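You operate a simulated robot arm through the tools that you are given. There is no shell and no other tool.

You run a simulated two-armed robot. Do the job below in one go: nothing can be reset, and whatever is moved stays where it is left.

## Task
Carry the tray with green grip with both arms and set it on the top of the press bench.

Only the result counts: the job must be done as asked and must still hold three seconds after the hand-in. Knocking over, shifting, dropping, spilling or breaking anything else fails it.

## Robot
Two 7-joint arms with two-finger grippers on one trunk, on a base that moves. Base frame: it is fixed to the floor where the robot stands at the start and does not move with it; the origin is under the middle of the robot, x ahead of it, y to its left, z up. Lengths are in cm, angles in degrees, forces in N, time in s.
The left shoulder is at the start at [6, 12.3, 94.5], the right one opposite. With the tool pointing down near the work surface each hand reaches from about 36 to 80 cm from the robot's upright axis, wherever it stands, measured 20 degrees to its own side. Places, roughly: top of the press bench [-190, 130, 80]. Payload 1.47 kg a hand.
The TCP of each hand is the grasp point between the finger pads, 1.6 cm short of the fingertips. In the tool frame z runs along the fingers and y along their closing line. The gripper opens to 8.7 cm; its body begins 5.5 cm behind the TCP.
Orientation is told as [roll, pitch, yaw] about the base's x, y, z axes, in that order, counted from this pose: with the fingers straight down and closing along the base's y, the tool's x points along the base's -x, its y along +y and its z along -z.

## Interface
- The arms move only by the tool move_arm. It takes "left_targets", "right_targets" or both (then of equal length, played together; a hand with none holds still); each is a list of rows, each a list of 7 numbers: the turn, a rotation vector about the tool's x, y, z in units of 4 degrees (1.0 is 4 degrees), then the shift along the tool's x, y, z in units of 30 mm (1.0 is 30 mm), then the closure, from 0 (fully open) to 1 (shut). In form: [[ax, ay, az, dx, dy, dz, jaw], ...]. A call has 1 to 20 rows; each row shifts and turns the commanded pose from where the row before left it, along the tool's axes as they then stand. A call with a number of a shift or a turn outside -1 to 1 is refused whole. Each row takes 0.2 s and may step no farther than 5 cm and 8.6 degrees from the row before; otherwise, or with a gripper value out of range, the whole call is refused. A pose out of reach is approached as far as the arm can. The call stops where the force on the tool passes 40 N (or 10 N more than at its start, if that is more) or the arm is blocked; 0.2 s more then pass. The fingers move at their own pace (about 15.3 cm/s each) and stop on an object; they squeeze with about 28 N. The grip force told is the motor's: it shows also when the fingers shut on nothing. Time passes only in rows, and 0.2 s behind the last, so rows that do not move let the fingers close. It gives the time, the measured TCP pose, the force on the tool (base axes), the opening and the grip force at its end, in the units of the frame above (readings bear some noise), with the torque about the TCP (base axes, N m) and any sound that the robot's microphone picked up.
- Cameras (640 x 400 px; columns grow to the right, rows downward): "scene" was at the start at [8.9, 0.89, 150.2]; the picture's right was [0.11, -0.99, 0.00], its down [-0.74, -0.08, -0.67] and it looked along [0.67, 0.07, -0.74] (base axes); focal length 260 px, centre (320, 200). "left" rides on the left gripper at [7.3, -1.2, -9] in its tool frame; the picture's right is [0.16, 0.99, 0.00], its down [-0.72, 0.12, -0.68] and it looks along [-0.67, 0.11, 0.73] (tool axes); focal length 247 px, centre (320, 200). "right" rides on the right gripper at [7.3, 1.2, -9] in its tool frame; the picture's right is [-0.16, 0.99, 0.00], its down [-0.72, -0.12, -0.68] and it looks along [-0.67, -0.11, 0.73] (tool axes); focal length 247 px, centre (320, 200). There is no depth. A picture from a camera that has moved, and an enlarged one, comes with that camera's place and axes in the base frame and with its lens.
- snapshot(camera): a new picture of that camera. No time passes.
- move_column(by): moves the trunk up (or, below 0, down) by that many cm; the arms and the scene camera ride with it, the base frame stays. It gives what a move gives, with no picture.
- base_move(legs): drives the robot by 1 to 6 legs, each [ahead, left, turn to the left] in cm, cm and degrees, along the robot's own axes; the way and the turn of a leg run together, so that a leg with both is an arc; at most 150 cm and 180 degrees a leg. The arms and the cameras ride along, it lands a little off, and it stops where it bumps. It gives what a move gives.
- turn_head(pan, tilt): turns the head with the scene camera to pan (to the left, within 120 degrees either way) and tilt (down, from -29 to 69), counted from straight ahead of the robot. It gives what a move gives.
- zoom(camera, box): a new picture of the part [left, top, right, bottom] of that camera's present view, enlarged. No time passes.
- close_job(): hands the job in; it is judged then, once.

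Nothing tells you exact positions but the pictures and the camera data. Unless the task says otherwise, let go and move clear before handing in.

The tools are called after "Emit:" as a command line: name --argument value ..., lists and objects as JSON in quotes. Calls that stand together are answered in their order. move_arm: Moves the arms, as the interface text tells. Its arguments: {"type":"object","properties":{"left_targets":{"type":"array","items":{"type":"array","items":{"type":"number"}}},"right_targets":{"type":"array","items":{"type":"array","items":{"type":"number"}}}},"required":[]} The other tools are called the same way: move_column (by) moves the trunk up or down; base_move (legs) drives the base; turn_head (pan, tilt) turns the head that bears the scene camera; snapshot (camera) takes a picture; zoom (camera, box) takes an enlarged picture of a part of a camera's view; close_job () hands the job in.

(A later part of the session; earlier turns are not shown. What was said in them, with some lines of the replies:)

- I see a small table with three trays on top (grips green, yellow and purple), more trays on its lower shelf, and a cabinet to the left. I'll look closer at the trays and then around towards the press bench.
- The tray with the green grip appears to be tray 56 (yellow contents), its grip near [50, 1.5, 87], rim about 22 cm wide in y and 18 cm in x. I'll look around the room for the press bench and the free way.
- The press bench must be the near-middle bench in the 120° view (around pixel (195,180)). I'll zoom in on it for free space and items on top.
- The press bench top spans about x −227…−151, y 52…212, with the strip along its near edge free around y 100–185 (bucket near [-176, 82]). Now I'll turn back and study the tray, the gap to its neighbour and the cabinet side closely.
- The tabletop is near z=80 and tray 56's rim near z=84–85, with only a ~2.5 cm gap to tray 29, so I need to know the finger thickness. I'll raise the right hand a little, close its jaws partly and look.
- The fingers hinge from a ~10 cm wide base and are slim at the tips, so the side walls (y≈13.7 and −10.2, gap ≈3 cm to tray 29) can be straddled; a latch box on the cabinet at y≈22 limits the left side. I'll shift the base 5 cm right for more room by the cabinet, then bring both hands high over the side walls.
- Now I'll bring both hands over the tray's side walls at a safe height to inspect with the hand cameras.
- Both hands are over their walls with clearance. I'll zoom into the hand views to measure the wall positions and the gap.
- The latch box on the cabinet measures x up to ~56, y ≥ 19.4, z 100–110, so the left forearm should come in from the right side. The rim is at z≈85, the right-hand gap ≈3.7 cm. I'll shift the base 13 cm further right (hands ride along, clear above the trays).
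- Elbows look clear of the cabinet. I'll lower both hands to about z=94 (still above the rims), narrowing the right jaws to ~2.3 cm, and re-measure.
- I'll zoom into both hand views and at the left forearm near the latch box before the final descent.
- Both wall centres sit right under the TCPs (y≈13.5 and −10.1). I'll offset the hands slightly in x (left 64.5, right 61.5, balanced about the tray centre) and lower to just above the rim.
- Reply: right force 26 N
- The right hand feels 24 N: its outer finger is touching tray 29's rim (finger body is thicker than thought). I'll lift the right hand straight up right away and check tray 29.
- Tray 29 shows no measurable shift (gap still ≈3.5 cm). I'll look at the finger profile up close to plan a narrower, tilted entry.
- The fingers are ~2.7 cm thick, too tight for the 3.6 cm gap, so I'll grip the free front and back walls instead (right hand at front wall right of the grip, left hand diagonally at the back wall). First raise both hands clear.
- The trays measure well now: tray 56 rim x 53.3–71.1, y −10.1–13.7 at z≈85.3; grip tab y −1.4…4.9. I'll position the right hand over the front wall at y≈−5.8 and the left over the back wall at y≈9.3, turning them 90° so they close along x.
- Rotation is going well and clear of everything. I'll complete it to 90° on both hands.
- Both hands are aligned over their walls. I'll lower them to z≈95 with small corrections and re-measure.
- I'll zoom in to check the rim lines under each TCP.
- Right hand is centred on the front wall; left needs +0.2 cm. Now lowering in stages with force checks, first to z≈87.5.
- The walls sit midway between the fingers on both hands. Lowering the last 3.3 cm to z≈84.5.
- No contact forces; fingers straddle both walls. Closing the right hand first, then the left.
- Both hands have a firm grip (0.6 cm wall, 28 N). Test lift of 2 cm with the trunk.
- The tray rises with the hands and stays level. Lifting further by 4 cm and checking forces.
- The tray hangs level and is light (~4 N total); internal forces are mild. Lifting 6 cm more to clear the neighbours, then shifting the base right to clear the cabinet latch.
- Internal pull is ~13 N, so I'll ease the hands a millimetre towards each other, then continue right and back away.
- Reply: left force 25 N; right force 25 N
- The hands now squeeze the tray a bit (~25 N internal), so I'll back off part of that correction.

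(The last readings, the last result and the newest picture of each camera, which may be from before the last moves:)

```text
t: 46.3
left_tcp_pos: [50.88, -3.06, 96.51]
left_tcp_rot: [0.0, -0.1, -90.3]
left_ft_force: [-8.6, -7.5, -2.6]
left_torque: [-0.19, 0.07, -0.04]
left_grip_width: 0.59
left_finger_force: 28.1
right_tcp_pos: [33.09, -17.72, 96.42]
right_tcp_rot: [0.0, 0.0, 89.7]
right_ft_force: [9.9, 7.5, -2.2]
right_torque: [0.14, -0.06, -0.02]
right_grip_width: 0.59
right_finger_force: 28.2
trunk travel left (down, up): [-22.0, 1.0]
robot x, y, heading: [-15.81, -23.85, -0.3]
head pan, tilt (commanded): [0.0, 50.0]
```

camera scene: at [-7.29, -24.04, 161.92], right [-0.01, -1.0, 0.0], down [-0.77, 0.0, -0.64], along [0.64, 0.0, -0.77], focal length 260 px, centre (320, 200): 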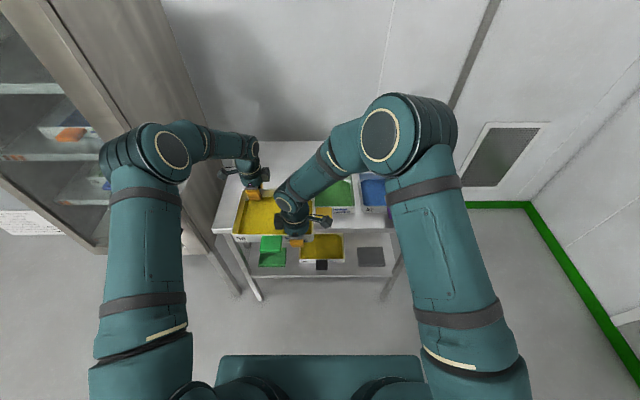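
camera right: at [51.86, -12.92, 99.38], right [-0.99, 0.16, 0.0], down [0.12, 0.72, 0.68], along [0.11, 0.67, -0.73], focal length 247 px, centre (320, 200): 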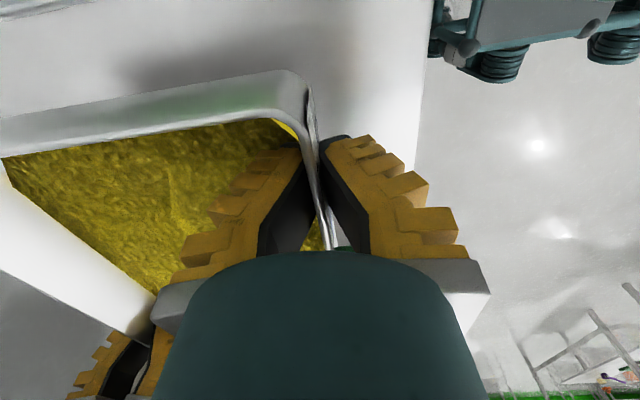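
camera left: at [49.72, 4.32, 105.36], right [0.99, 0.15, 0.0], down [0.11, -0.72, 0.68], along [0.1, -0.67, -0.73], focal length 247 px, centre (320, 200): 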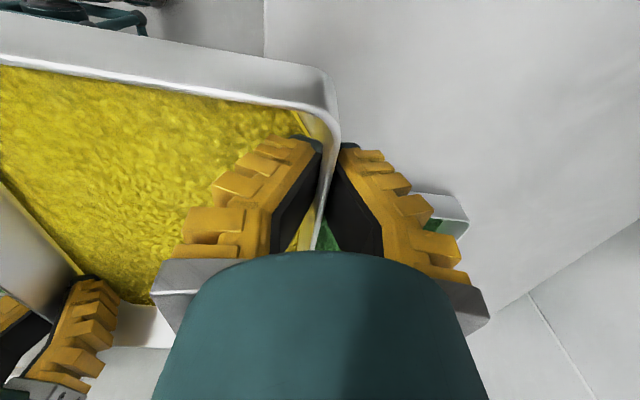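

Forces are back to a mild level. Now I'll back up 40 cm to get room for the turn, then check the grip.

Emit:
base_move --legs '[[-40, 0, 0]]'

Emit:
base_move --legs '[[0, 0, 45]]'

Emit:
snapshot --camera "scene"

```text
t: 48.8
left_tcp_pos: [10.87, -2.67, 96.49]
left_tcp_rot: [0.0, -0.1, -90.1]
left_ft_force: [-16.1, -13.3, -1.7]
left_torque: [-0.1, 0.1, -0.05]
left_grip_width: 0.6
left_finger_force: 27.5
right_tcp_pos: [-6.97, -17.54, 96.51]
right_tcp_rot: [0.0, 0.1, 89.9]
right_ft_force: [16.1, 13.5, -2.1]
right_torque: [0.12, -0.1, -0.03]
right_grip_width: 0.6
right_finger_force: 28.0
trunk travel left (down, up): [-22.0, 1.0]
robot x, y, heading: [-55.44, -23.9, 0.0]
head pan, tilt (commanded): [0.0, 50.0]
```

```text
t: 51.3
left_tcp_pos: [-23.88, 38.41, 96.34]
left_tcp_rot: [0.0, -0.1, -45.1]
left_ft_force: [-0.3, -3.1, -1.7]
left_torque: [-0.02, -0.02, 0.0]
left_grip_width: 0.59
left_finger_force: 28.5
right_tcp_pos: [-25.84, 15.33, 96.29]
right_tcp_rot: [0.0, 0.1, 135.2]
right_ft_force: [0.7, 2.6, -1.7]
right_torque: [0.01, -0.03, -0.05]
right_grip_width: 0.59
right_finger_force: 28.0
trunk travel left (down, up): [-22.0, 1.0]
robot x, y, heading: [-55.73, -24.09, 45.0]
head pan, tilt (commanded): [0.0, 50.0]
```

```text
taken
camera scene: at [-49.75, -17.67, 161.91], right [0.71, -0.71, 0.0], down [-0.54, -0.54, -0.64], along [0.45, 0.45, -0.77], focal length 260 px, centre (320, 200)
```

scene: 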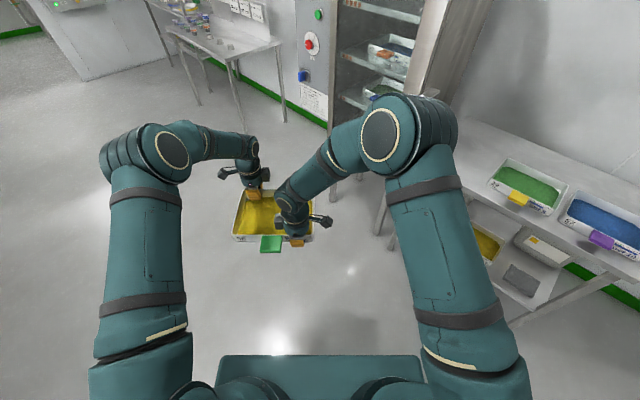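

The tray is steady and forces are near zero. Continuing the left turn to face the bench side.

Emit:
base_move --legs '[[0, 0, 45], [0, 0, 45]]'

Emit:
snapshot --camera "scene"

Emit:
base_move --legs '[[0, 0, 45]]'

Emit:
turn_head --pan -40 --tilt 35

Emit:
snapshot --camera "scene"

```text
t: 55.8
left_tcp_pos: [-118.22, 8.39, 96.38]
left_tcp_rot: [0.0, -0.1, 44.8]
left_ft_force: [1.2, -1.1, -0.8]
left_torque: [-0.01, -0.01, -0.04]
left_grip_width: 0.59
left_finger_force: 27.7
right_tcp_pos: [-95.19, 6.22, 96.41]
right_tcp_rot: [0.0, 0.1, -135.1]
right_ft_force: [-1.1, 0.1, -2.5]
right_torque: [0.05, -0.02, -0.04]
right_grip_width: 0.61
right_finger_force: 28.6
trunk travel left (down, up): [-22.0, 1.0]
robot x, y, heading: [-56.09, -23.81, 134.9]
head pan, tilt (commanded): [0.0, 50.0]
```

```text
taken
camera scene: at [-62.07, -17.72, 161.91], right [0.71, 0.71, 0.0], down [0.54, -0.54, -0.64], along [-0.45, 0.46, -0.77], focal length 260 px, centre (320, 200)
```

scene: 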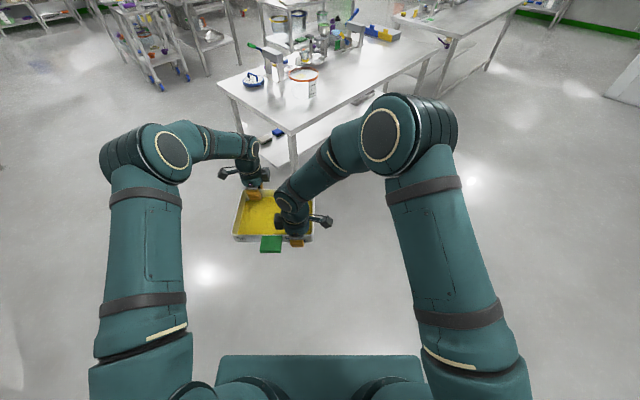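

```text
t: 58.3
left_tcp_pos: [-122.86, -44.83, 96.41]
left_tcp_rot: [0.0, -0.1, 89.6]
left_ft_force: [-0.1, 0.0, -1.6]
left_torque: [-0.02, -0.01, -0.05]
left_grip_width: 0.61
left_finger_force: 27.7
right_tcp_pos: [-104.91, -29.99, 96.32]
right_tcp_rot: [0.1, 0.2, -90.3]
right_ft_force: [-1.3, -0.1, -1.6]
right_torque: [0.05, -0.01, -0.04]
right_grip_width: 0.58
right_finger_force: 28.5
trunk travel left (down, up): [-22.0, 1.0]
robot x, y, heading: [-56.42, -23.71, 179.2]
head pan, tilt (commanded): [0.0, 50.0]
```

```text
t: 59.4
left_tcp_pos: [-122.78, -44.84, 96.43]
left_tcp_rot: [-0.1, 0.0, 89.6]
left_ft_force: [0.3, -0.5, -2.1]
left_torque: [-0.02, 0.03, -0.02]
left_grip_width: 0.61
left_finger_force: 28.3
right_tcp_pos: [-104.95, -29.98, 96.34]
right_tcp_rot: [0.1, 0.1, -90.4]
right_ft_force: [-0.1, 0.9, -2.1]
right_torque: [0.09, 0.04, -0.07]
right_grip_width: 0.59
right_finger_force: 28.1
trunk travel left (down, up): [-22.0, 1.0]
robot x, y, heading: [-55.85, -23.82, 179.6]
head pan, tilt (commanded): [-40.0, 35.0]
```

```text
taken
camera scene: at [-63.63, -18.17, 164.08], right [0.65, 0.76, 0.0], down [0.44, -0.37, -0.82], along [-0.62, 0.53, -0.57], focal length 260 px, centre (320, 200)
```

scene: 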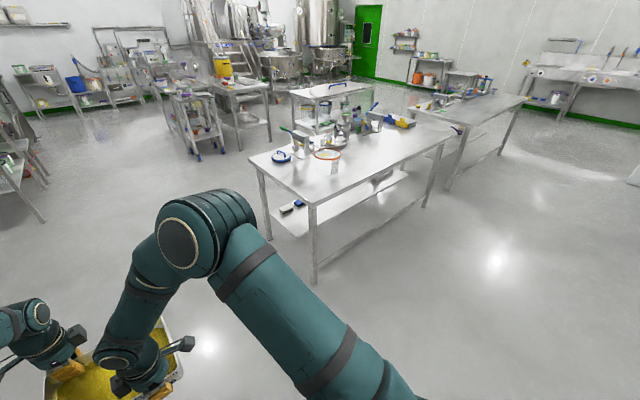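

Facing the bench direction with the tray steady; the floor to the right is clear. I'll sidestep towards y≈153 in stages.

Emit:
base_move --legs '[[0, -60, 0]]'

Emit:
turn_head --pan 0 --tilt 38

Emit:
snapshot --camera "scene"

```text
t: 65.1
left_tcp_pos: [-122.49, 15.29, 96.44]
left_tcp_rot: [-0.1, -0.1, 89.8]
left_ft_force: [0.3, 0.3, -0.6]
left_torque: [0.05, -0.02, -0.03]
left_grip_width: 0.58
left_finger_force: 27.9
right_tcp_pos: [-104.67, 30.11, 96.37]
right_tcp_rot: [0.1, 0.1, -90.2]
right_ft_force: [-0.4, -0.6, -1.8]
right_torque: [0.03, 0.01, -0.04]
right_grip_width: 0.62
right_finger_force: 28.2
trunk travel left (down, up): [-22.0, 1.0]
robot x, y, heading: [-55.56, 36.78, 179.7]
head pan, tilt (commanded): [-40.0, 35.0]
```

```text
t: 66.2
left_tcp_pos: [-122.44, 15.28, 96.42]
left_tcp_rot: [-0.1, -0.1, 89.8]
left_ft_force: [0.8, -0.4, -1.9]
left_torque: [-0.01, -0.04, 0.01]
left_grip_width: 0.61
left_finger_force: 28.0
right_tcp_pos: [-104.69, 30.07, 96.35]
right_tcp_rot: [0.1, 0.2, -90.1]
right_ft_force: [-0.1, -1.0, -2.2]
right_torque: [0.07, 0.0, -0.03]
right_grip_width: 0.62
right_finger_force: 28.0
trunk travel left (down, up): [-22.0, 1.0]
robot x, y, heading: [-55.88, 36.56, 179.7]
head pan, tilt (commanded): [0.0, 38.0]
```

```text
taken
camera scene: at [-65.29, 36.44, 163.63], right [0.0, 1.0, 0.0], down [0.62, 0.0, -0.79], along [-0.79, 0.0, -0.62], focal length 260 px, centre (320, 200)
```

scene: 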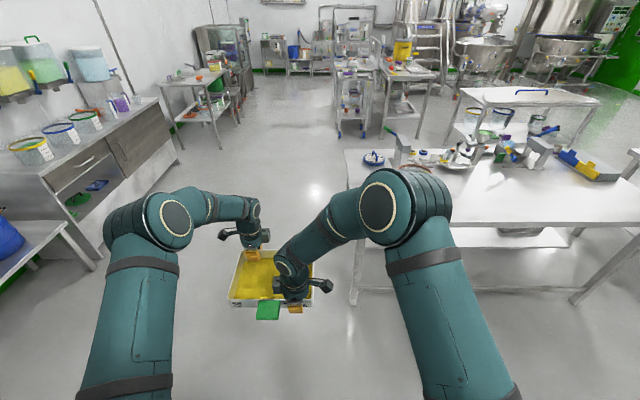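

The bench's front edge is at x≈−152. Continuing the sidestep to the placing spot in front of the free middle strip.

Emit:
base_move --legs '[[0, -60, 0], [0, -57, 0]]'

Emit:
snapshot --camera "scene"

Emit:
zoom --camera "scene" --box '[100, 80, 560, 300]'

```text
t: 77.0
left_tcp_pos: [-122.11, 132.99, 96.4]
left_tcp_rot: [-0.2, -0.2, 89.7]
left_ft_force: [0.6, -1.0, -1.8]
left_torque: [0.0, -0.01, 0.0]
left_grip_width: 0.6
left_finger_force: 28.8
right_tcp_pos: [-104.26, 147.76, 96.34]
right_tcp_rot: [0.1, 0.1, -90.3]
right_ft_force: [0.3, -0.3, -2.2]
right_torque: [-0.03, 0.01, -0.03]
right_grip_width: 0.6
right_finger_force: 27.7
trunk travel left (down, up): [-22.0, 1.0]
robot x, y, heading: [-55.16, 153.88, 179.5]
head pan, tilt (commanded): [0.0, 38.0]
```

```text
taken
camera scene: at [-64.79, 153.98, 163.63], right [0.01, 1.0, 0.0], down [0.62, 0.0, -0.79], along [-0.79, 0.0, -0.62], focal length 260 px, centre (320, 200)
```

scene: 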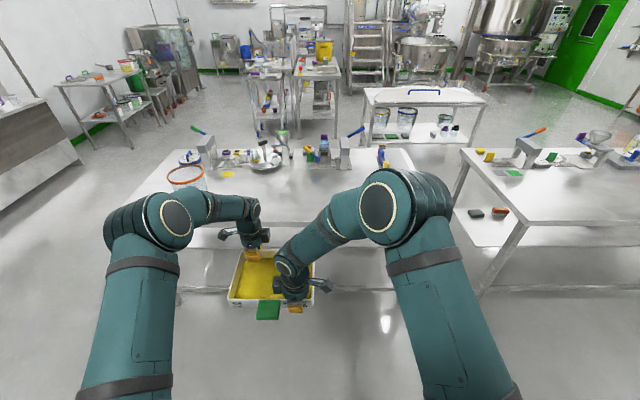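

```text
1.39 times, centred on (330, 190) of scene
camera zoom: at [-64.79, 153.98, 163.63], right [0.01, 1.0, 0.0], down [0.62, 0.0, -0.79], along [-0.79, 0.0, -0.62], focal length 362 px, centre (306, 214)
```

zoom: 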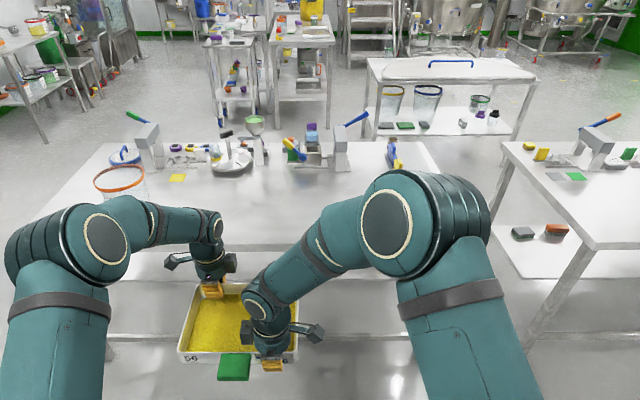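

I'm in front of the free strip (bench edge x≈−152, items only beyond x≈−193). Advancing 40 cm first, tray bottom ~12 cm above the bench top.

Emit:
base_move --legs '[[40, 0, 0.4]]'

Emit:
turn_head --pan 0 --tilt 50

Emit:
snapshot --camera "scene"

Emit:
snapshot --camera "left"

Emit:
snapshot --camera "right"

```text
t: 79.5
left_tcp_pos: [-161.6, 132.26, 96.35]
left_tcp_rot: [-0.1, 0.0, 90.2]
left_ft_force: [0.4, 0.0, -2.5]
left_torque: [0.0, -0.03, -0.05]
left_grip_width: 0.58
left_finger_force: 27.8
right_tcp_pos: [-143.93, 147.26, 96.36]
right_tcp_rot: [0.2, 0.2, -89.8]
right_ft_force: [-0.3, 0.7, -1.7]
right_torque: [0.05, 0.0, -0.05]
right_grip_width: 0.58
right_finger_force: 27.9
trunk travel left (down, up): [-22.0, 1.0]
robot x, y, heading: [-94.52, 153.91, -179.8]
head pan, tilt (commanded): [0.0, 38.0]
```

```text
t: 80.3
left_tcp_pos: [-161.62, 132.4, 96.37]
left_tcp_rot: [0.0, -0.1, 90.2]
left_ft_force: [1.0, 0.1, -0.7]
left_torque: [-0.03, 0.0, -0.03]
left_grip_width: 0.59
left_finger_force: 28.0
right_tcp_pos: [-143.82, 147.42, 96.38]
right_tcp_rot: [0.2, 0.2, -89.7]
right_ft_force: [-0.4, -0.5, -1.8]
right_torque: [0.08, 0.0, -0.02]
right_grip_width: 0.61
right_finger_force: 28.0
trunk travel left (down, up): [-22.0, 1.0]
robot x, y, heading: [-94.81, 154.44, -180.0]
head pan, tilt (commanded): [0.0, 50.0]
```

```text
taken
camera scene: at [-103.5, 153.93, 161.92], right [0.0, 1.0, 0.0], down [0.77, 0.0, -0.64], along [-0.64, 0.0, -0.77], focal length 260 px, centre (320, 200)
```

scene: 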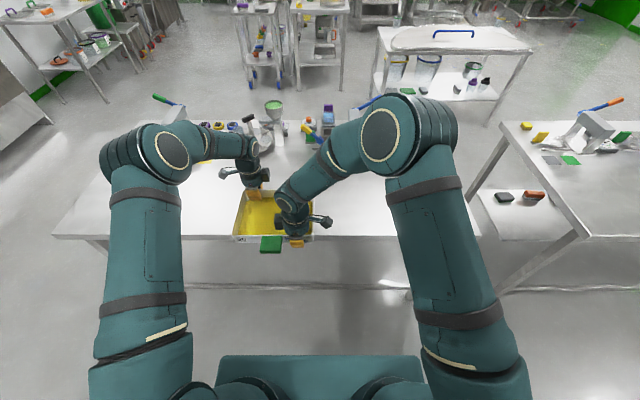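

```text
taken
camera left: at [-160.3, 125.12, 105.31], right [-0.99, -0.16, 0.0], down [-0.12, 0.72, 0.68], along [-0.11, 0.67, -0.73], focal length 247 px, centre (320, 200)
```

left: 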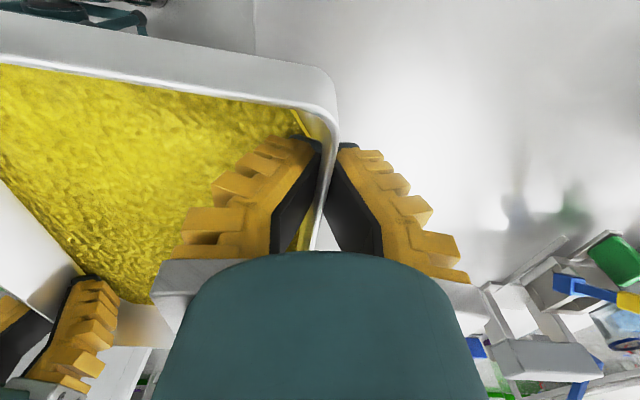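

```text
taken
camera right: at [-142.7, 154.71, 105.36], right [0.99, -0.15, 0.0], down [-0.11, -0.73, 0.68], along [-0.1, -0.67, -0.73], focal length 247 px, centre (320, 200)
```

right: 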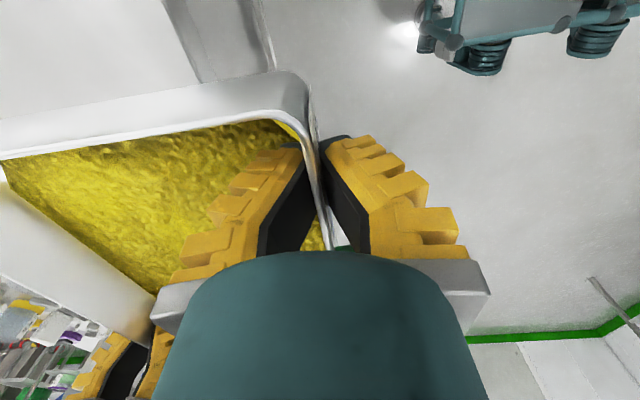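

I'll zoom on the press items behind the placing spot to check clearances.

Emit:
zoom --camera "scene" --box '[150, 80, 430, 255]'

Emit:
zoom --camera "left" --box '[440, 180, 640, 400]'

```text
2.29 times, centred on (290, 168) of scene
camera zoom: at [-103.5, 153.93, 161.92], right [0.0, 1.0, 0.0], down [0.77, 0.0, -0.64], along [-0.64, 0.0, -0.77], focal length 594 px, centre (389, 274)
```

zoom: 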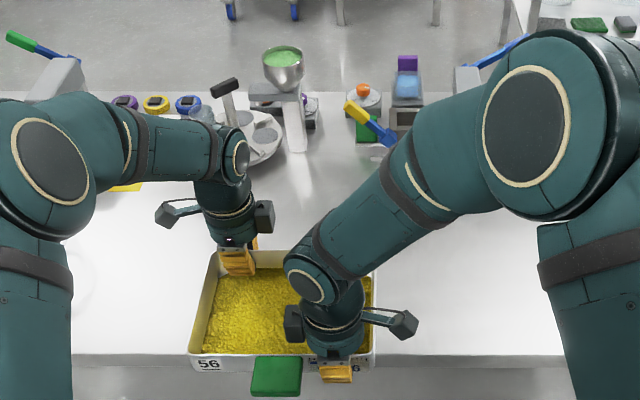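

```text
1.82 times, centred on (540, 290) of left
camera zoom: at [-160.3, 125.12, 105.31], right [-0.99, -0.16, 0.0], down [-0.12, 0.72, 0.68], along [-0.11, 0.67, -0.73], focal length 449 px, centre (-80, 36)
```

zoom: 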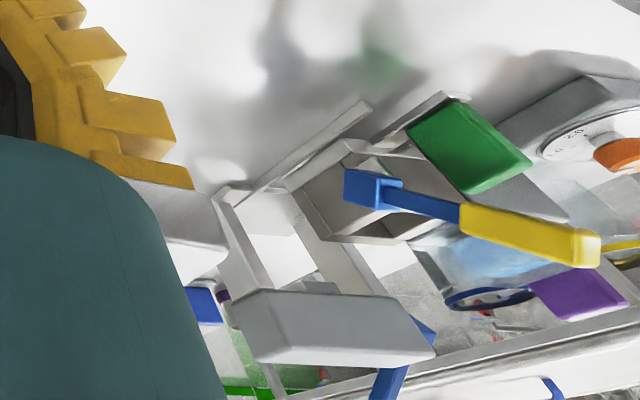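

Items behind stay beyond x≈−200, so the tray can go at about [-170, 140]. Advancing 17 cm.

Emit:
base_move --legs '[[17, 0, 0]]'

Emit:
zoom --camera "scene" --box '[150, 80, 430, 255]'

Emit:
snapshot --camera "right"

Emit:
snapshot --camera "left"

```text
t: 81.7
left_tcp_pos: [-178.35, 132.19, 96.23]
left_tcp_rot: [-0.1, 0.0, 90.3]
left_ft_force: [0.2, -0.4, -0.7]
left_torque: [0.05, -0.03, -0.02]
left_grip_width: 0.6
left_finger_force: 27.7
right_tcp_pos: [-160.67, 147.33, 96.42]
right_tcp_rot: [0.1, 0.1, -89.7]
right_ft_force: [-0.5, -0.7, -2.2]
right_torque: [0.03, 0.02, -0.07]
right_grip_width: 0.59
right_finger_force: 28.4
trunk travel left (down, up): [-22.0, 1.0]
robot x, y, heading: [-111.56, 153.7, -179.8]
head pan, tilt (commanded): [0.0, 50.0]
```

```text
2.29 times, centred on (290, 168) of scene
camera zoom: at [-120.48, 153.85, 161.91], right [0.0, 1.0, 0.0], down [0.77, 0.0, -0.64], along [-0.64, 0.0, -0.77], focal length 594 px, centre (389, 274)
```

zoom: 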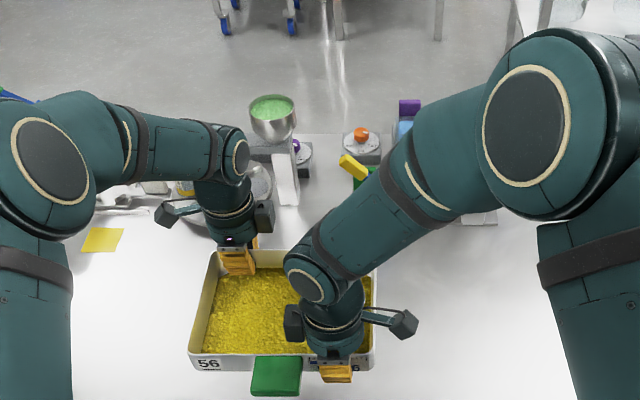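

```text
taken
camera right: at [-159.62, 154.62, 105.32], right [0.99, -0.15, 0.0], down [-0.11, -0.73, 0.68], along [-0.1, -0.67, -0.73], focal length 247 px, centre (320, 200)
```

right: 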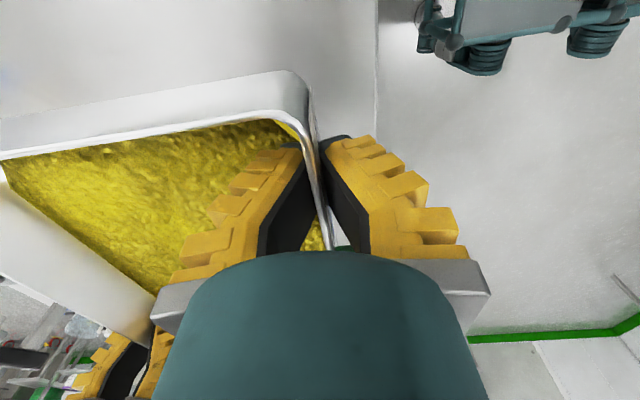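

```text
taken
camera left: at [-177.21, 125.02, 105.24], right [-0.99, -0.16, 0.0], down [-0.12, 0.72, 0.68], along [-0.11, 0.67, -0.73], focal length 247 px, centre (320, 200)
```

left: 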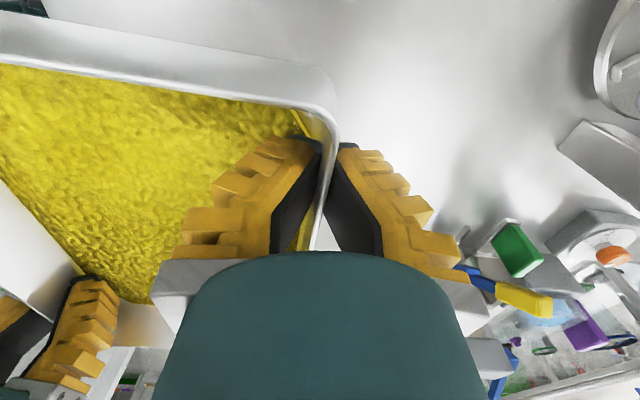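

The bench edge is at x≈−155 and the tray's front wall is ~5.5 cm inside it. Lowering with the trunk by 9 cm, then in small steps watching for contact.

Emit:
move_column --by -9

Emit:
snapshot --camera "left"

Emit:
move_column --by -1.5

Emit:
zoom --camera "scene" --box '[190, 120, 430, 270]'

```text
t: 83.0
left_tcp_pos: [-178.31, 132.24, 87.45]
left_tcp_rot: [0.0, -0.1, 90.2]
left_ft_force: [0.3, -0.1, -1.7]
left_torque: [-0.09, -0.01, -0.03]
left_grip_width: 0.6
left_finger_force: 28.2
right_tcp_pos: [-160.68, 147.31, 87.5]
right_tcp_rot: [0.1, 0.2, -89.7]
right_ft_force: [-0.9, -0.4, -0.6]
right_torque: [0.11, 0.05, -0.08]
right_grip_width: 0.6
right_finger_force: 28.2
trunk travel left (down, up): [-13.0, 10.0]
robot x, y, heading: [-111.68, 154.12, -179.9]
head pan, tilt (commanded): [0.0, 50.0]
```

```text
taken
camera left: at [-177.11, 125.03, 96.35], right [-0.99, -0.16, 0.0], down [-0.12, 0.72, 0.68], along [-0.11, 0.67, -0.73], focal length 247 px, centre (320, 200)
```

left: 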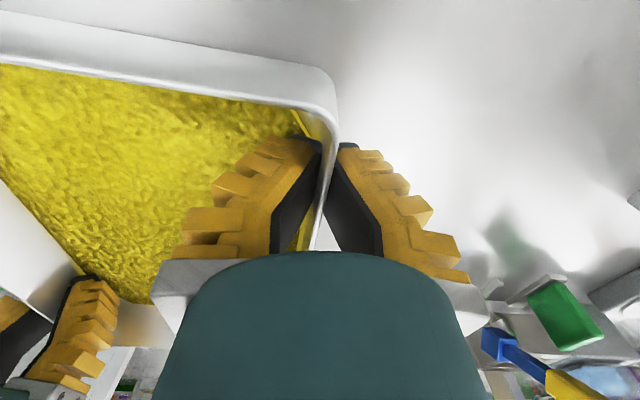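

```text
t: 83.6
left_tcp_pos: [-178.51, 132.18, 85.96]
left_tcp_rot: [0.0, -0.1, 90.3]
left_ft_force: [0.9, -0.2, -0.9]
left_torque: [0.04, 0.05, -0.01]
left_grip_width: 0.59
left_finger_force: 28.5
right_tcp_pos: [-160.66, 147.19, 85.82]
right_tcp_rot: [0.1, 0.0, -89.7]
right_ft_force: [-0.5, -0.1, -1.9]
right_torque: [0.0, 0.02, -0.02]
right_grip_width: 0.59
right_finger_force: 27.8
trunk travel left (down, up): [-11.5, 11.5]
robot x, y, heading: [-111.67, 153.76, -179.7]
head pan, tilt (commanded): [0.0, 50.0]
```

```text
2.67 times, centred on (310, 195) of scene
camera zoom: at [-120.31, 153.87, 151.42], right [0.0, 1.0, 0.0], down [0.77, 0.0, -0.64], along [-0.64, 0.0, -0.77], focal length 693 px, centre (347, 213)
```

zoom: 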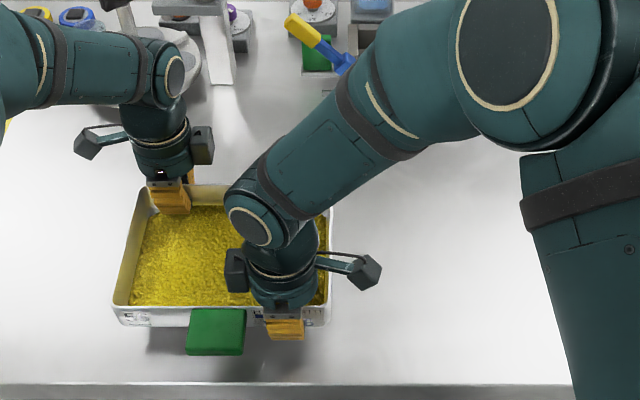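

Still free of contact at TCP z≈85.9, just above the bench. Lowering in half-centimetre steps until the bench takes the load.

Emit:
move_column --by -0.7

Emit:
move_column --by -0.4

Emit:
move_column --by -0.3

```text
t: 84.2
left_tcp_pos: [-178.35, 132.29, 85.27]
left_tcp_rot: [0.0, -0.1, 90.2]
left_ft_force: [0.3, 0.4, -1.5]
left_torque: [0.0, -0.02, -0.03]
left_grip_width: 0.6
left_finger_force: 27.6
right_tcp_pos: [-160.67, 147.27, 85.26]
right_tcp_rot: [0.1, 0.2, -89.7]
right_ft_force: [0.0, 0.2, -0.9]
right_torque: [-0.03, 0.03, -0.01]
right_grip_width: 0.6
right_finger_force: 28.2
trunk travel left (down, up): [-10.8, 12.2]
robot x, y, heading: [-111.85, 153.66, -179.7]
head pan, tilt (commanded): [0.0, 50.0]
```

```text
t: 84.7
left_tcp_pos: [-178.38, 132.24, 84.86]
left_tcp_rot: [-0.1, -0.1, 90.3]
left_ft_force: [0.6, -0.5, -0.4]
left_torque: [0.02, 0.0, -0.05]
left_grip_width: 0.61
left_finger_force: 28.6
right_tcp_pos: [-160.57, 147.33, 84.81]
right_tcp_rot: [0.2, 0.1, -89.7]
right_ft_force: [-0.7, -0.2, -1.8]
right_torque: [0.02, 0.01, -0.02]
right_grip_width: 0.63
right_finger_force: 28.2
trunk travel left (down, up): [-10.4, 12.6]
robot x, y, heading: [-111.66, 153.99, -179.7]
head pan, tilt (commanded): [0.0, 50.0]
```

```text
t: 85.2
left_tcp_pos: [-178.39, 132.19, 84.51]
left_tcp_rot: [-0.1, -0.1, 90.2]
left_ft_force: [0.1, -0.5, -0.3]
left_torque: [0.05, -0.03, -0.02]
left_grip_width: 0.59
left_finger_force: 28.3
right_tcp_pos: [-160.71, 147.27, 84.45]
right_tcp_rot: [0.1, 0.0, -89.6]
right_ft_force: [-0.1, 0.3, -1.6]
right_torque: [0.01, 0.03, -0.03]
right_grip_width: 0.6
right_finger_force: 27.9
trunk travel left (down, up): [-10.1, 12.9]
robot x, y, heading: [-111.66, 153.66, -179.6]
head pan, tilt (commanded): [0.0, 50.0]
```

No contact yet; continuing in small steps.

Emit:
move_column --by -0.3

Emit:
move_column --by -0.3

Emit:
snapshot --camera "right"

Emit:
zoom --camera "scene" --box '[210, 170, 370, 270]'

```text
t: 85.7
left_tcp_pos: [-178.39, 132.21, 84.22]
left_tcp_rot: [0.0, -0.1, 90.2]
left_ft_force: [0.8, -0.5, -0.9]
left_torque: [0.02, -0.01, -0.02]
left_grip_width: 0.6
left_finger_force: 27.7
right_tcp_pos: [-160.69, 147.19, 84.11]
right_tcp_rot: [0.0, 0.0, -89.6]
right_ft_force: [0.5, 0.0, -1.8]
right_torque: [0.03, 0.03, -0.05]
right_grip_width: 0.59
right_finger_force: 27.9
trunk travel left (down, up): [-9.8, 13.2]
robot x, y, heading: [-111.54, 153.69, -179.7]
head pan, tilt (commanded): [0.0, 50.0]
```

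```text
t: 86.2
left_tcp_pos: [-178.39, 132.3, 83.83]
left_tcp_rot: [-0.1, -0.1, 90.2]
left_ft_force: [0.7, 0.1, -1.4]
left_torque: [0.01, -0.01, -0.01]
left_grip_width: 0.6
left_finger_force: 27.7
right_tcp_pos: [-160.69, 147.36, 83.88]
right_tcp_rot: [0.1, 0.2, -89.8]
right_ft_force: [-0.4, 0.0, -1.9]
right_torque: [0.02, 0.01, -0.03]
right_grip_width: 0.63
right_finger_force: 27.5
trunk travel left (down, up): [-9.5, 13.5]
robot x, y, heading: [-111.6, 154.01, -179.8]
head pan, tilt (commanded): [0.0, 50.0]
```

```text
taken
camera right: at [-159.53, 154.62, 92.86], right [0.99, -0.15, 0.0], down [-0.11, -0.73, 0.68], along [-0.1, -0.67, -0.73], focal length 247 px, centre (320, 200)
```

right: 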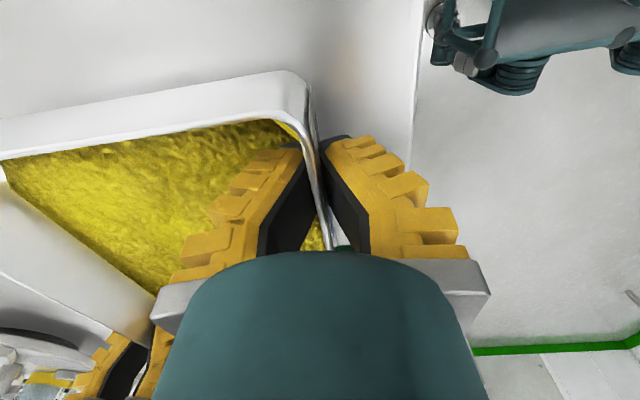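

```text
4.00 times, centred on (290, 220) of scene
camera zoom: at [-120.34, 153.86, 149.41], right [0.0, 1.0, 0.0], down [0.77, 0.0, -0.64], along [-0.64, 0.0, -0.77], focal length 1040 px, centre (440, 120)
```

zoom: 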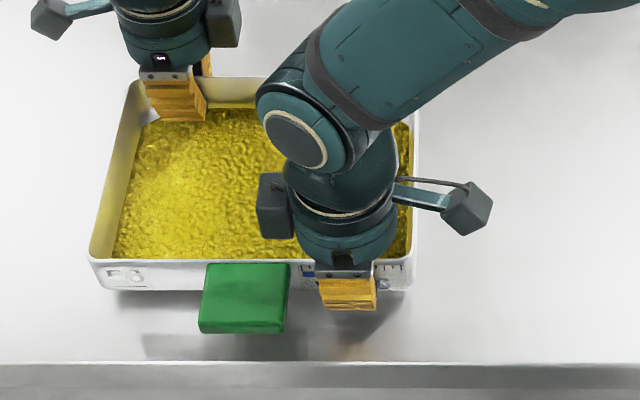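

The shadow shows the tray is still about a centimetre above the bench. Continuing down gently.

Emit:
move_column --by -0.4

Emit:
move_column --by -0.3

Emit:
move_column --by -0.3

Emit:
zoom --camera "scene" --box '[210, 170, 370, 270]'

```text
t: 86.8
left_tcp_pos: [-178.34, 132.29, 83.57]
left_tcp_rot: [-0.2, -0.2, 90.2]
left_ft_force: [0.3, -0.2, -1.5]
left_torque: [0.02, 0.01, -0.03]
left_grip_width: 0.61
left_finger_force: 27.9
right_tcp_pos: [-160.65, 147.36, 83.4]
right_tcp_rot: [0.1, 0.1, -89.7]
right_ft_force: [-0.2, 1.3, -2.9]
right_torque: [0.04, 0.0, -0.04]
right_grip_width: 0.58
right_finger_force: 27.8
trunk travel left (down, up): [-9.1, 13.9]
robot x, y, heading: [-111.49, 153.79, -179.8]
head pan, tilt (commanded): [0.0, 50.0]
```

```text
t: 87.3
left_tcp_pos: [-178.31, 132.37, 83.13]
left_tcp_rot: [-0.1, -0.1, 90.2]
left_ft_force: [-0.2, 0.4, -0.6]
left_torque: [0.01, 0.0, 0.0]
left_grip_width: 0.59
left_finger_force: 28.3
right_tcp_pos: [-160.69, 147.35, 83.17]
right_tcp_rot: [0.1, 0.1, -89.7]
right_ft_force: [0.7, 0.9, -1.4]
right_torque: [0.0, 0.0, -0.04]
right_grip_width: 0.59
right_finger_force: 28.6
trunk travel left (down, up): [-8.8, 14.2]
robot x, y, heading: [-111.62, 154.29, -179.7]
head pan, tilt (commanded): [0.0, 50.0]
```

```text
t: 87.8
left_tcp_pos: [-178.33, 132.31, 82.89]
left_tcp_rot: [-0.1, 0.0, 90.2]
left_ft_force: [0.0, 0.2, -1.2]
left_torque: [0.0, 0.03, -0.05]
left_grip_width: 0.59
left_finger_force: 27.9
right_tcp_pos: [-160.58, 147.3, 82.8]
right_tcp_rot: [0.1, 0.1, -89.7]
right_ft_force: [-1.8, 0.1, -2.3]
right_torque: [0.05, 0.01, -0.03]
right_grip_width: 0.62
right_finger_force: 27.3
trunk travel left (down, up): [-8.5, 14.5]
robot x, y, heading: [-111.25, 153.97, -180.0]
head pan, tilt (commanded): [0.0, 50.0]
```

```text
4.00 times, centred on (290, 220) of scene
camera zoom: at [-120.34, 153.86, 148.41], right [0.0, 1.0, 0.0], down [0.77, 0.0, -0.64], along [-0.64, 0.0, -0.77], focal length 1040 px, centre (440, 120)
```

zoom: 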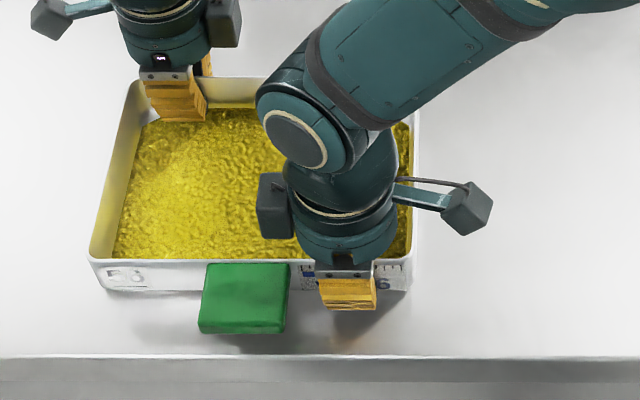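

Still hanging free; the bench is slightly lower than 80. Continuing with small steps.

Emit:
move_column --by -0.4

Emit:
move_column --by -0.3

Emit:
move_column --by -0.3

Emit:
zoom --camera "scene" --box '[210, 170, 370, 270]'

Emit:
zoom --camera "right" --box '[200, 40, 440, 240]'

```text
t: 88.3
left_tcp_pos: [-178.39, 132.22, 82.54]
left_tcp_rot: [0.1, 0.0, 90.1]
left_ft_force: [-0.4, -0.3, 4.0]
left_torque: [-0.54, 0.03, -0.05]
left_grip_width: 0.61
left_finger_force: 28.0
right_tcp_pos: [-160.7, 147.26, 82.55]
right_tcp_rot: [0.0, 0.0, -89.7]
right_ft_force: [-1.9, 1.6, 6.3]
right_torque: [-0.53, -0.02, -0.05]
right_grip_width: 0.6
right_finger_force: 27.8
trunk travel left (down, up): [-8.1, 14.9]
robot x, y, heading: [-111.52, 153.92, -179.8]
head pan, tilt (commanded): [0.0, 50.0]
```

```text
t: 88.9
left_tcp_pos: [-178.29, 132.32, 82.48]
left_tcp_rot: [0.2, -0.1, 90.1]
left_ft_force: [-2.4, -1.9, 11.3]
left_torque: [-0.06, 0.03, -0.05]
left_grip_width: 0.6
left_finger_force: 27.9
right_tcp_pos: [-160.62, 147.33, 82.23]
right_tcp_rot: [-0.1, 0.1, -89.7]
right_ft_force: [-5.4, 2.5, 14.2]
right_torque: [0.0, 0.04, -0.05]
right_grip_width: 0.62
right_finger_force: 28.1
trunk travel left (down, up): [-7.8, 15.2]
robot x, y, heading: [-111.86, 153.65, -179.8]
head pan, tilt (commanded): [0.0, 50.0]
```

```text
t: 89.4
left_tcp_pos: [-178.36, 132.27, 82.15]
left_tcp_rot: [0.1, -0.1, 90.2]
left_ft_force: [-4.5, -2.7, 16.5]
left_torque: [0.01, 0.0, -0.05]
left_grip_width: 0.8
left_finger_force: 28.2
right_tcp_pos: [-160.64, 147.3, 82.05]
right_tcp_rot: [0.0, 0.0, -89.6]
right_ft_force: [-6.8, 1.2, 17.3]
right_torque: [-0.04, -0.01, -0.1]
right_grip_width: 0.92
right_finger_force: 28.0
trunk travel left (down, up): [-7.5, 15.5]
robot x, y, heading: [-112.02, 153.43, -179.9]
head pan, tilt (commanded): [0.0, 50.0]
```

```text
4.00 times, centred on (290, 220) of scene
camera zoom: at [-120.18, 153.91, 147.44], right [0.0, 1.0, 0.0], down [0.77, 0.0, -0.64], along [-0.64, 0.0, -0.77], focal length 1040 px, centre (440, 120)
```

zoom: 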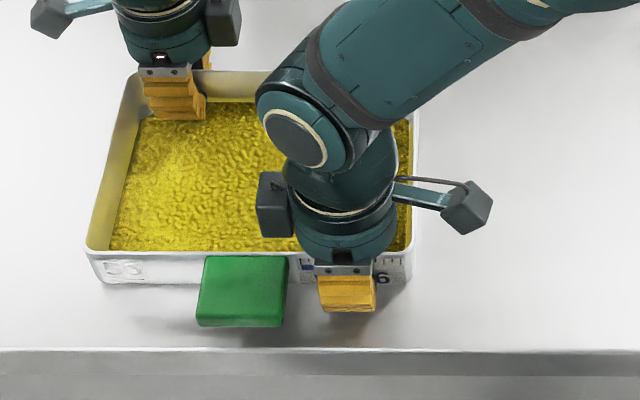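

```text
2.00 times, centred on (320, 140) of right
camera zoom: at [-159.49, 154.64, 90.97], right [0.99, -0.15, 0.0], down [-0.11, -0.72, 0.68], along [-0.11, -0.67, -0.73], focal length 494 px, centre (320, 320)
```

zoom: 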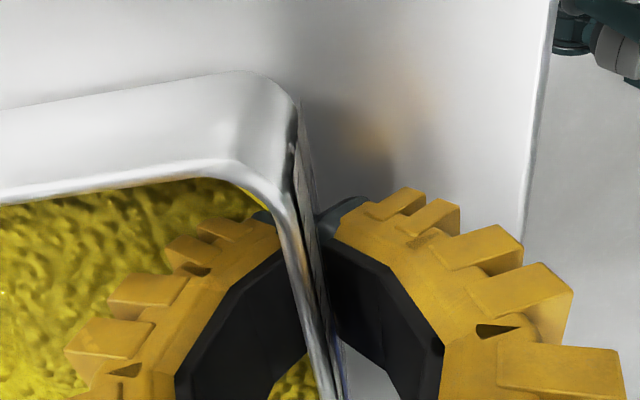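

The bench now carries the tray (16–17 N up on each hand). I'll relieve the pressure slightly, then open both grippers together.

Emit:
move_column --by 0.4

Emit:
move_arm --left_targets '[[0, 0, 0, 0, 0, 0, 0.9], [0, 0, 0, 0, 0, 0, 0.82], [0, 0, 0, 0, 0, 0, 0.75], [0, 0, 0, 0, 0, 0, 0.7], [0, 0, 0, 0, 0, 0, 0.7]]' --right_targets '[[0, 0, 0, 0, 0, 0, 0.9], [0, 0, 0, 0, 0, 0, 0.82], [0, 0, 0, 0, 0, 0, 0.75], [0, 0, 0, 0, 0, 0, 0.7], [0, 0, 0, 0, 0, 0, 0.7]]'

Emit:
snapshot --camera "right"

Emit:
snapshot --camera "left"

Emit:
zoom --camera "scene" --box '[210, 170, 370, 270]'

```text
t: 89.9
left_tcp_pos: [-178.32, 132.36, 82.37]
left_tcp_rot: [0.0, -0.1, 90.2]
left_ft_force: [-4.5, -0.2, 11.7]
left_torque: [-0.16, 0.0, -0.07]
left_grip_width: 0.59
left_finger_force: 28.7
right_tcp_pos: [-160.64, 147.28, 82.34]
right_tcp_rot: [0.2, 0.2, -89.7]
right_ft_force: [-3.4, -1.0, 12.6]
right_torque: [-0.12, 0.03, -0.09]
right_grip_width: 0.59
right_finger_force: 28.2
trunk travel left (down, up): [-7.9, 15.1]
robot x, y, heading: [-111.81, 154.46, -179.7]
head pan, tilt (commanded): [0.0, 50.0]
```

```text
t: 91.1
left_tcp_pos: [-178.29, 132.31, 82.36]
left_tcp_rot: [0.0, -0.2, 90.2]
left_ft_force: [0.1, 0.3, 0.6]
left_torque: [-0.01, -0.01, 0.02]
left_grip_width: 3.25
left_finger_force: 4.4
right_tcp_pos: [-160.65, 147.22, 82.38]
right_tcp_rot: [0.1, 0.1, -89.6]
right_ft_force: [-0.6, 0.1, -0.8]
right_torque: [-0.01, 0.0, 0.01]
right_grip_width: 3.23
right_finger_force: 4.4
trunk travel left (down, up): [-7.9, 15.1]
robot x, y, heading: [-111.35, 153.61, -179.7]
head pan, tilt (commanded): [0.0, 50.0]
```

```text
taken
camera right: at [-159.52, 154.62, 91.27], right [0.99, -0.15, 0.0], down [-0.11, -0.73, 0.68], along [-0.1, -0.67, -0.73], focal length 247 px, centre (320, 200)
```

right: 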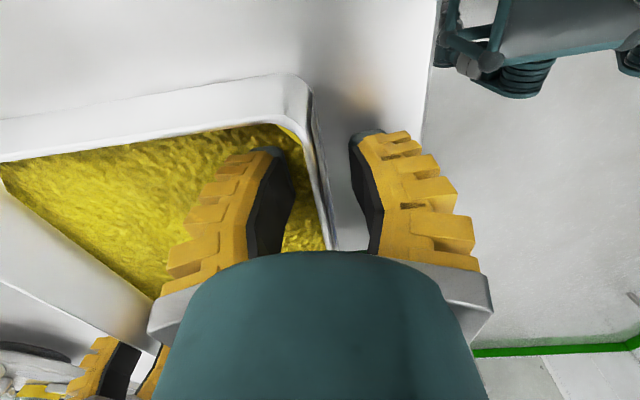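

```text
taken
camera left: at [-177.11, 125.03, 91.22], right [-0.99, -0.16, 0.0], down [-0.12, 0.72, 0.68], along [-0.11, 0.67, -0.73], focal length 247 px, centre (320, 200)
```

left: 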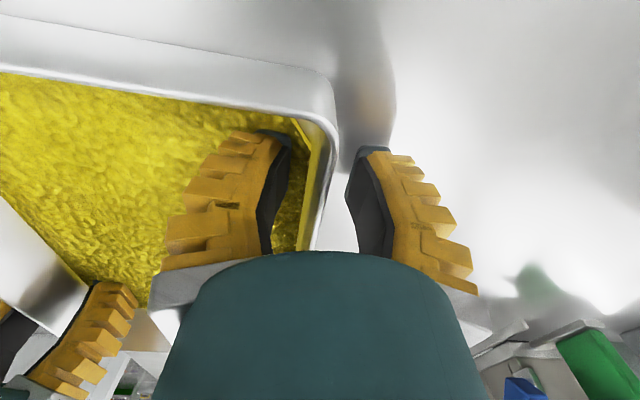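

```text
4.00 times, centred on (290, 220) of scene
camera zoom: at [-120.32, 153.86, 147.82], right [0.0, 1.0, 0.0], down [0.77, 0.0, -0.64], along [-0.64, 0.0, -0.77], focal length 1040 px, centre (440, 120)
```

zoom: 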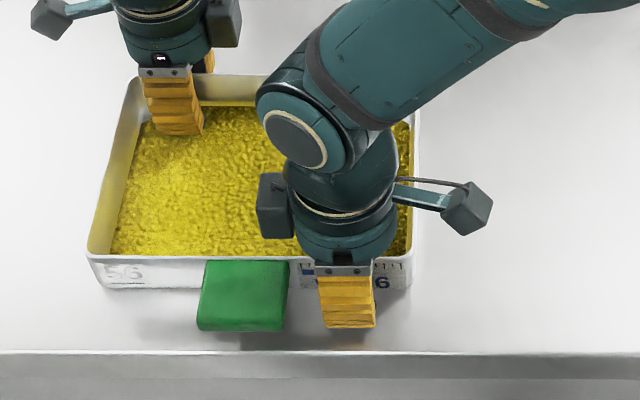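

Both grippers are open and the tray sits on the bench. Raising the hands straight up with the trunk, watching for any snag.

Emit:
move_column --by 2

Emit:
move_column --by 12

Emit:
snapshot --camera "scene"

Emit:
snapshot --camera "left"

Emit:
snapshot --camera "right"

```text
t: 91.8
left_tcp_pos: [-178.37, 132.31, 84.21]
left_tcp_rot: [-0.1, -0.1, 90.2]
left_ft_force: [0.3, 0.3, 0.0]
left_torque: [0.02, 0.02, -0.01]
left_grip_width: 3.23
left_finger_force: 4.7
right_tcp_pos: [-160.6, 147.2, 84.29]
right_tcp_rot: [0.1, 0.1, -89.7]
right_ft_force: [0.5, 1.1, 0.5]
right_torque: [-0.01, -0.04, 0.01]
right_grip_width: 3.24
right_finger_force: 4.8
trunk travel left (down, up): [-9.9, 13.1]
robot x, y, heading: [-111.28, 153.67, -179.7]
head pan, tilt (commanded): [0.0, 50.0]
```

```text
t: 93.3
left_tcp_pos: [-178.27, 132.35, 96.28]
left_tcp_rot: [-0.1, -0.1, 90.1]
left_ft_force: [-0.3, 1.1, 0.5]
left_torque: [-0.02, -0.01, -0.01]
left_grip_width: 3.23
left_finger_force: 4.7
right_tcp_pos: [-160.66, 147.3, 96.33]
right_tcp_rot: [0.1, 0.2, -89.7]
right_ft_force: [-0.3, -0.4, 0.5]
right_torque: [0.0, 0.02, 0.01]
right_grip_width: 3.23
right_finger_force: 4.9
trunk travel left (down, up): [-21.9, 1.1]
robot x, y, heading: [-111.89, 153.97, -179.9]
head pan, tilt (commanded): [0.0, 50.0]
```

```text
taken
camera scene: at [-120.35, 153.86, 161.8], right [0.0, 1.0, 0.0], down [0.77, 0.0, -0.64], along [-0.64, 0.0, -0.77], focal length 260 px, centre (320, 200)
```

scene: 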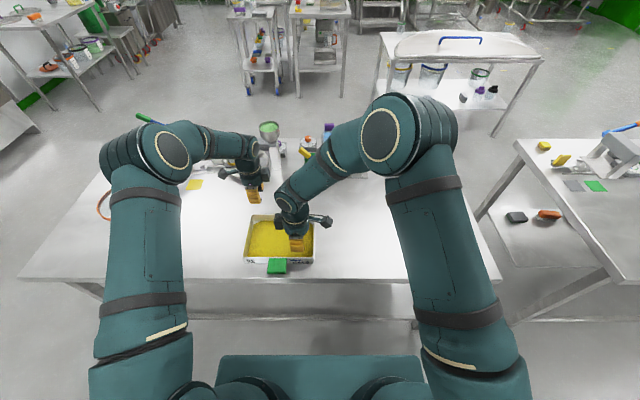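

```text
taken
camera left: at [-177.13, 125.02, 105.18], right [-0.99, -0.16, 0.0], down [-0.12, 0.72, 0.68], along [-0.11, 0.67, -0.73], focal length 247 px, centre (320, 200)
```

left: 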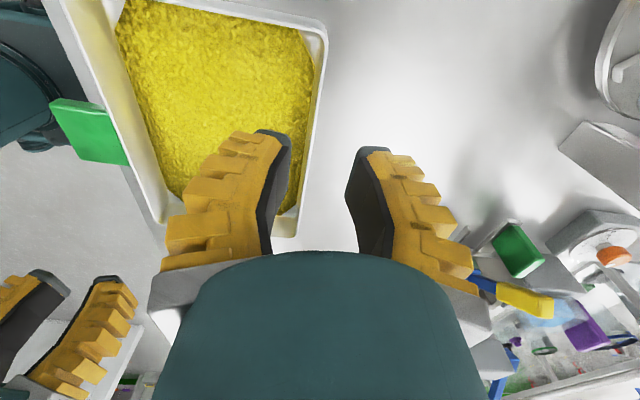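

```text
taken
camera right: at [-159.54, 154.62, 105.24], right [0.99, -0.15, 0.0], down [-0.11, -0.73, 0.68], along [-0.1, -0.67, -0.73], focal length 247 px, centre (320, 200)
```

right: 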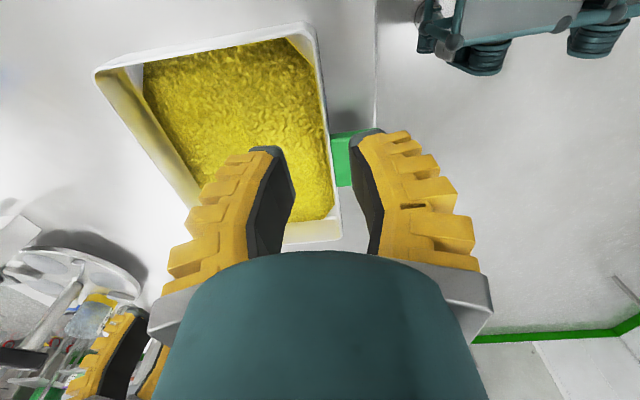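

The tray is released and resting on the bench with the hands ~10 cm above the rim. Backing the robot away and taking a final look.

Emit:
base_move --legs '[[-45, 0, 0]]'

Emit:
turn_head --pan 0 --tilt 38

Emit:
snapshot --camera "scene"

Emit:
zoom --camera "scene" --box '[140, 100, 440, 290]'

```text
t: 96.0
left_tcp_pos: [-133.36, 132.55, 96.34]
left_tcp_rot: [0.0, -0.1, 90.2]
left_ft_force: [-0.5, 1.5, 0.1]
left_torque: [-0.01, 0.0, -0.02]
left_grip_width: 3.24
left_finger_force: 4.9
right_tcp_pos: [-115.76, 147.46, 96.34]
right_tcp_rot: [0.1, 0.0, -89.8]
right_ft_force: [0.0, 0.2, -0.5]
right_torque: [-0.04, 0.0, 0.02]
right_grip_width: 3.23
right_finger_force: 4.7
trunk travel left (down, up): [-21.9, 1.1]
robot x, y, heading: [-66.55, 154.03, -179.6]
head pan, tilt (commanded): [0.0, 50.0]
```

```text
t: 96.8
left_tcp_pos: [-133.6, 132.32, 96.22]
left_tcp_rot: [-0.2, -0.1, 90.2]
left_ft_force: [-0.4, 0.1, -0.1]
left_torque: [-0.02, -0.05, 0.02]
left_grip_width: 3.23
left_finger_force: 4.0
right_tcp_pos: [-115.91, 147.49, 96.34]
right_tcp_rot: [0.0, 0.1, -89.6]
right_ft_force: [-1.2, -0.4, 0.8]
right_torque: [0.03, -0.02, -0.03]
right_grip_width: 3.27
right_finger_force: 4.5
trunk travel left (down, up): [-21.9, 1.1]
robot x, y, heading: [-66.98, 154.09, -179.9]
head pan, tilt (commanded): [0.0, 38.0]
```

```text
taken
camera scene: at [-76.4, 154.04, 163.52], right [0.0, 1.0, 0.0], down [0.62, 0.0, -0.79], along [-0.79, 0.0, -0.62], focal length 260 px, centre (320, 200)
```

scene: 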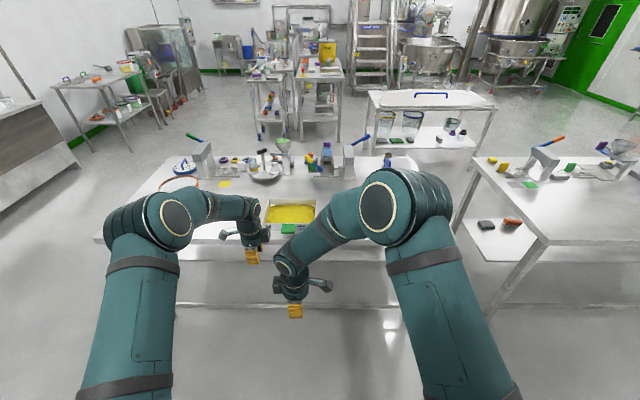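

```text
2.11 times, centred on (290, 195) of scene
camera zoom: at [-76.4, 154.04, 163.52], right [0.0, 1.0, 0.0], down [0.62, 0.0, -0.79], along [-0.79, 0.0, -0.62], focal length 547 px, centre (383, 210)
```

zoom: 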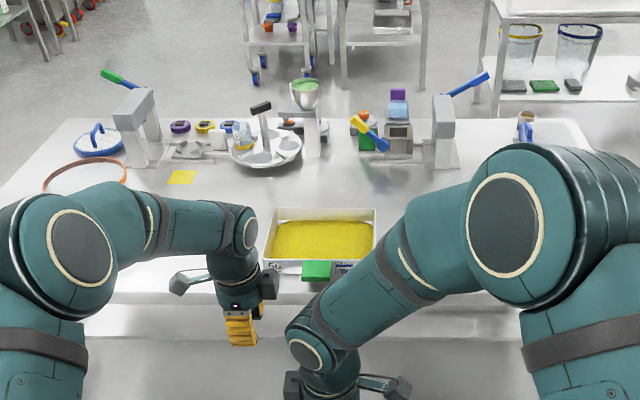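

Tray 56 with the green grip sits level on the press bench, well inside its edge. The bench items look undisturbed, and both hands are open and clear of the bench. Handing in.

Emit:
close_job

```text
The job is handed in.
```

The tray with the green grip (number 56, yellow contents) is on top of the press bench. It was carried there in both hands and set down near [-170, 140], about 5 cm inside the bench's front edge. I opened both grippers, raised the hands and backed the robot away before handing in. In the last picture the tray was level and the other things on the bench looked undisturbed.

- **Contact with tray 29:** on my first try at gripping the side walls, the right hand's outer finger pressed on the rim of tray 29 with about 24 N. I lifted off at once. In pictures before and after, I could not measure any shift of tray 29. I then gripped tray 56 by its front and back walls instead.
- **Bench height:** the press bench top sits about 2 cm lower than the table the tray came from. I lowered the tray in small steps until the bench took its weight, then let go.
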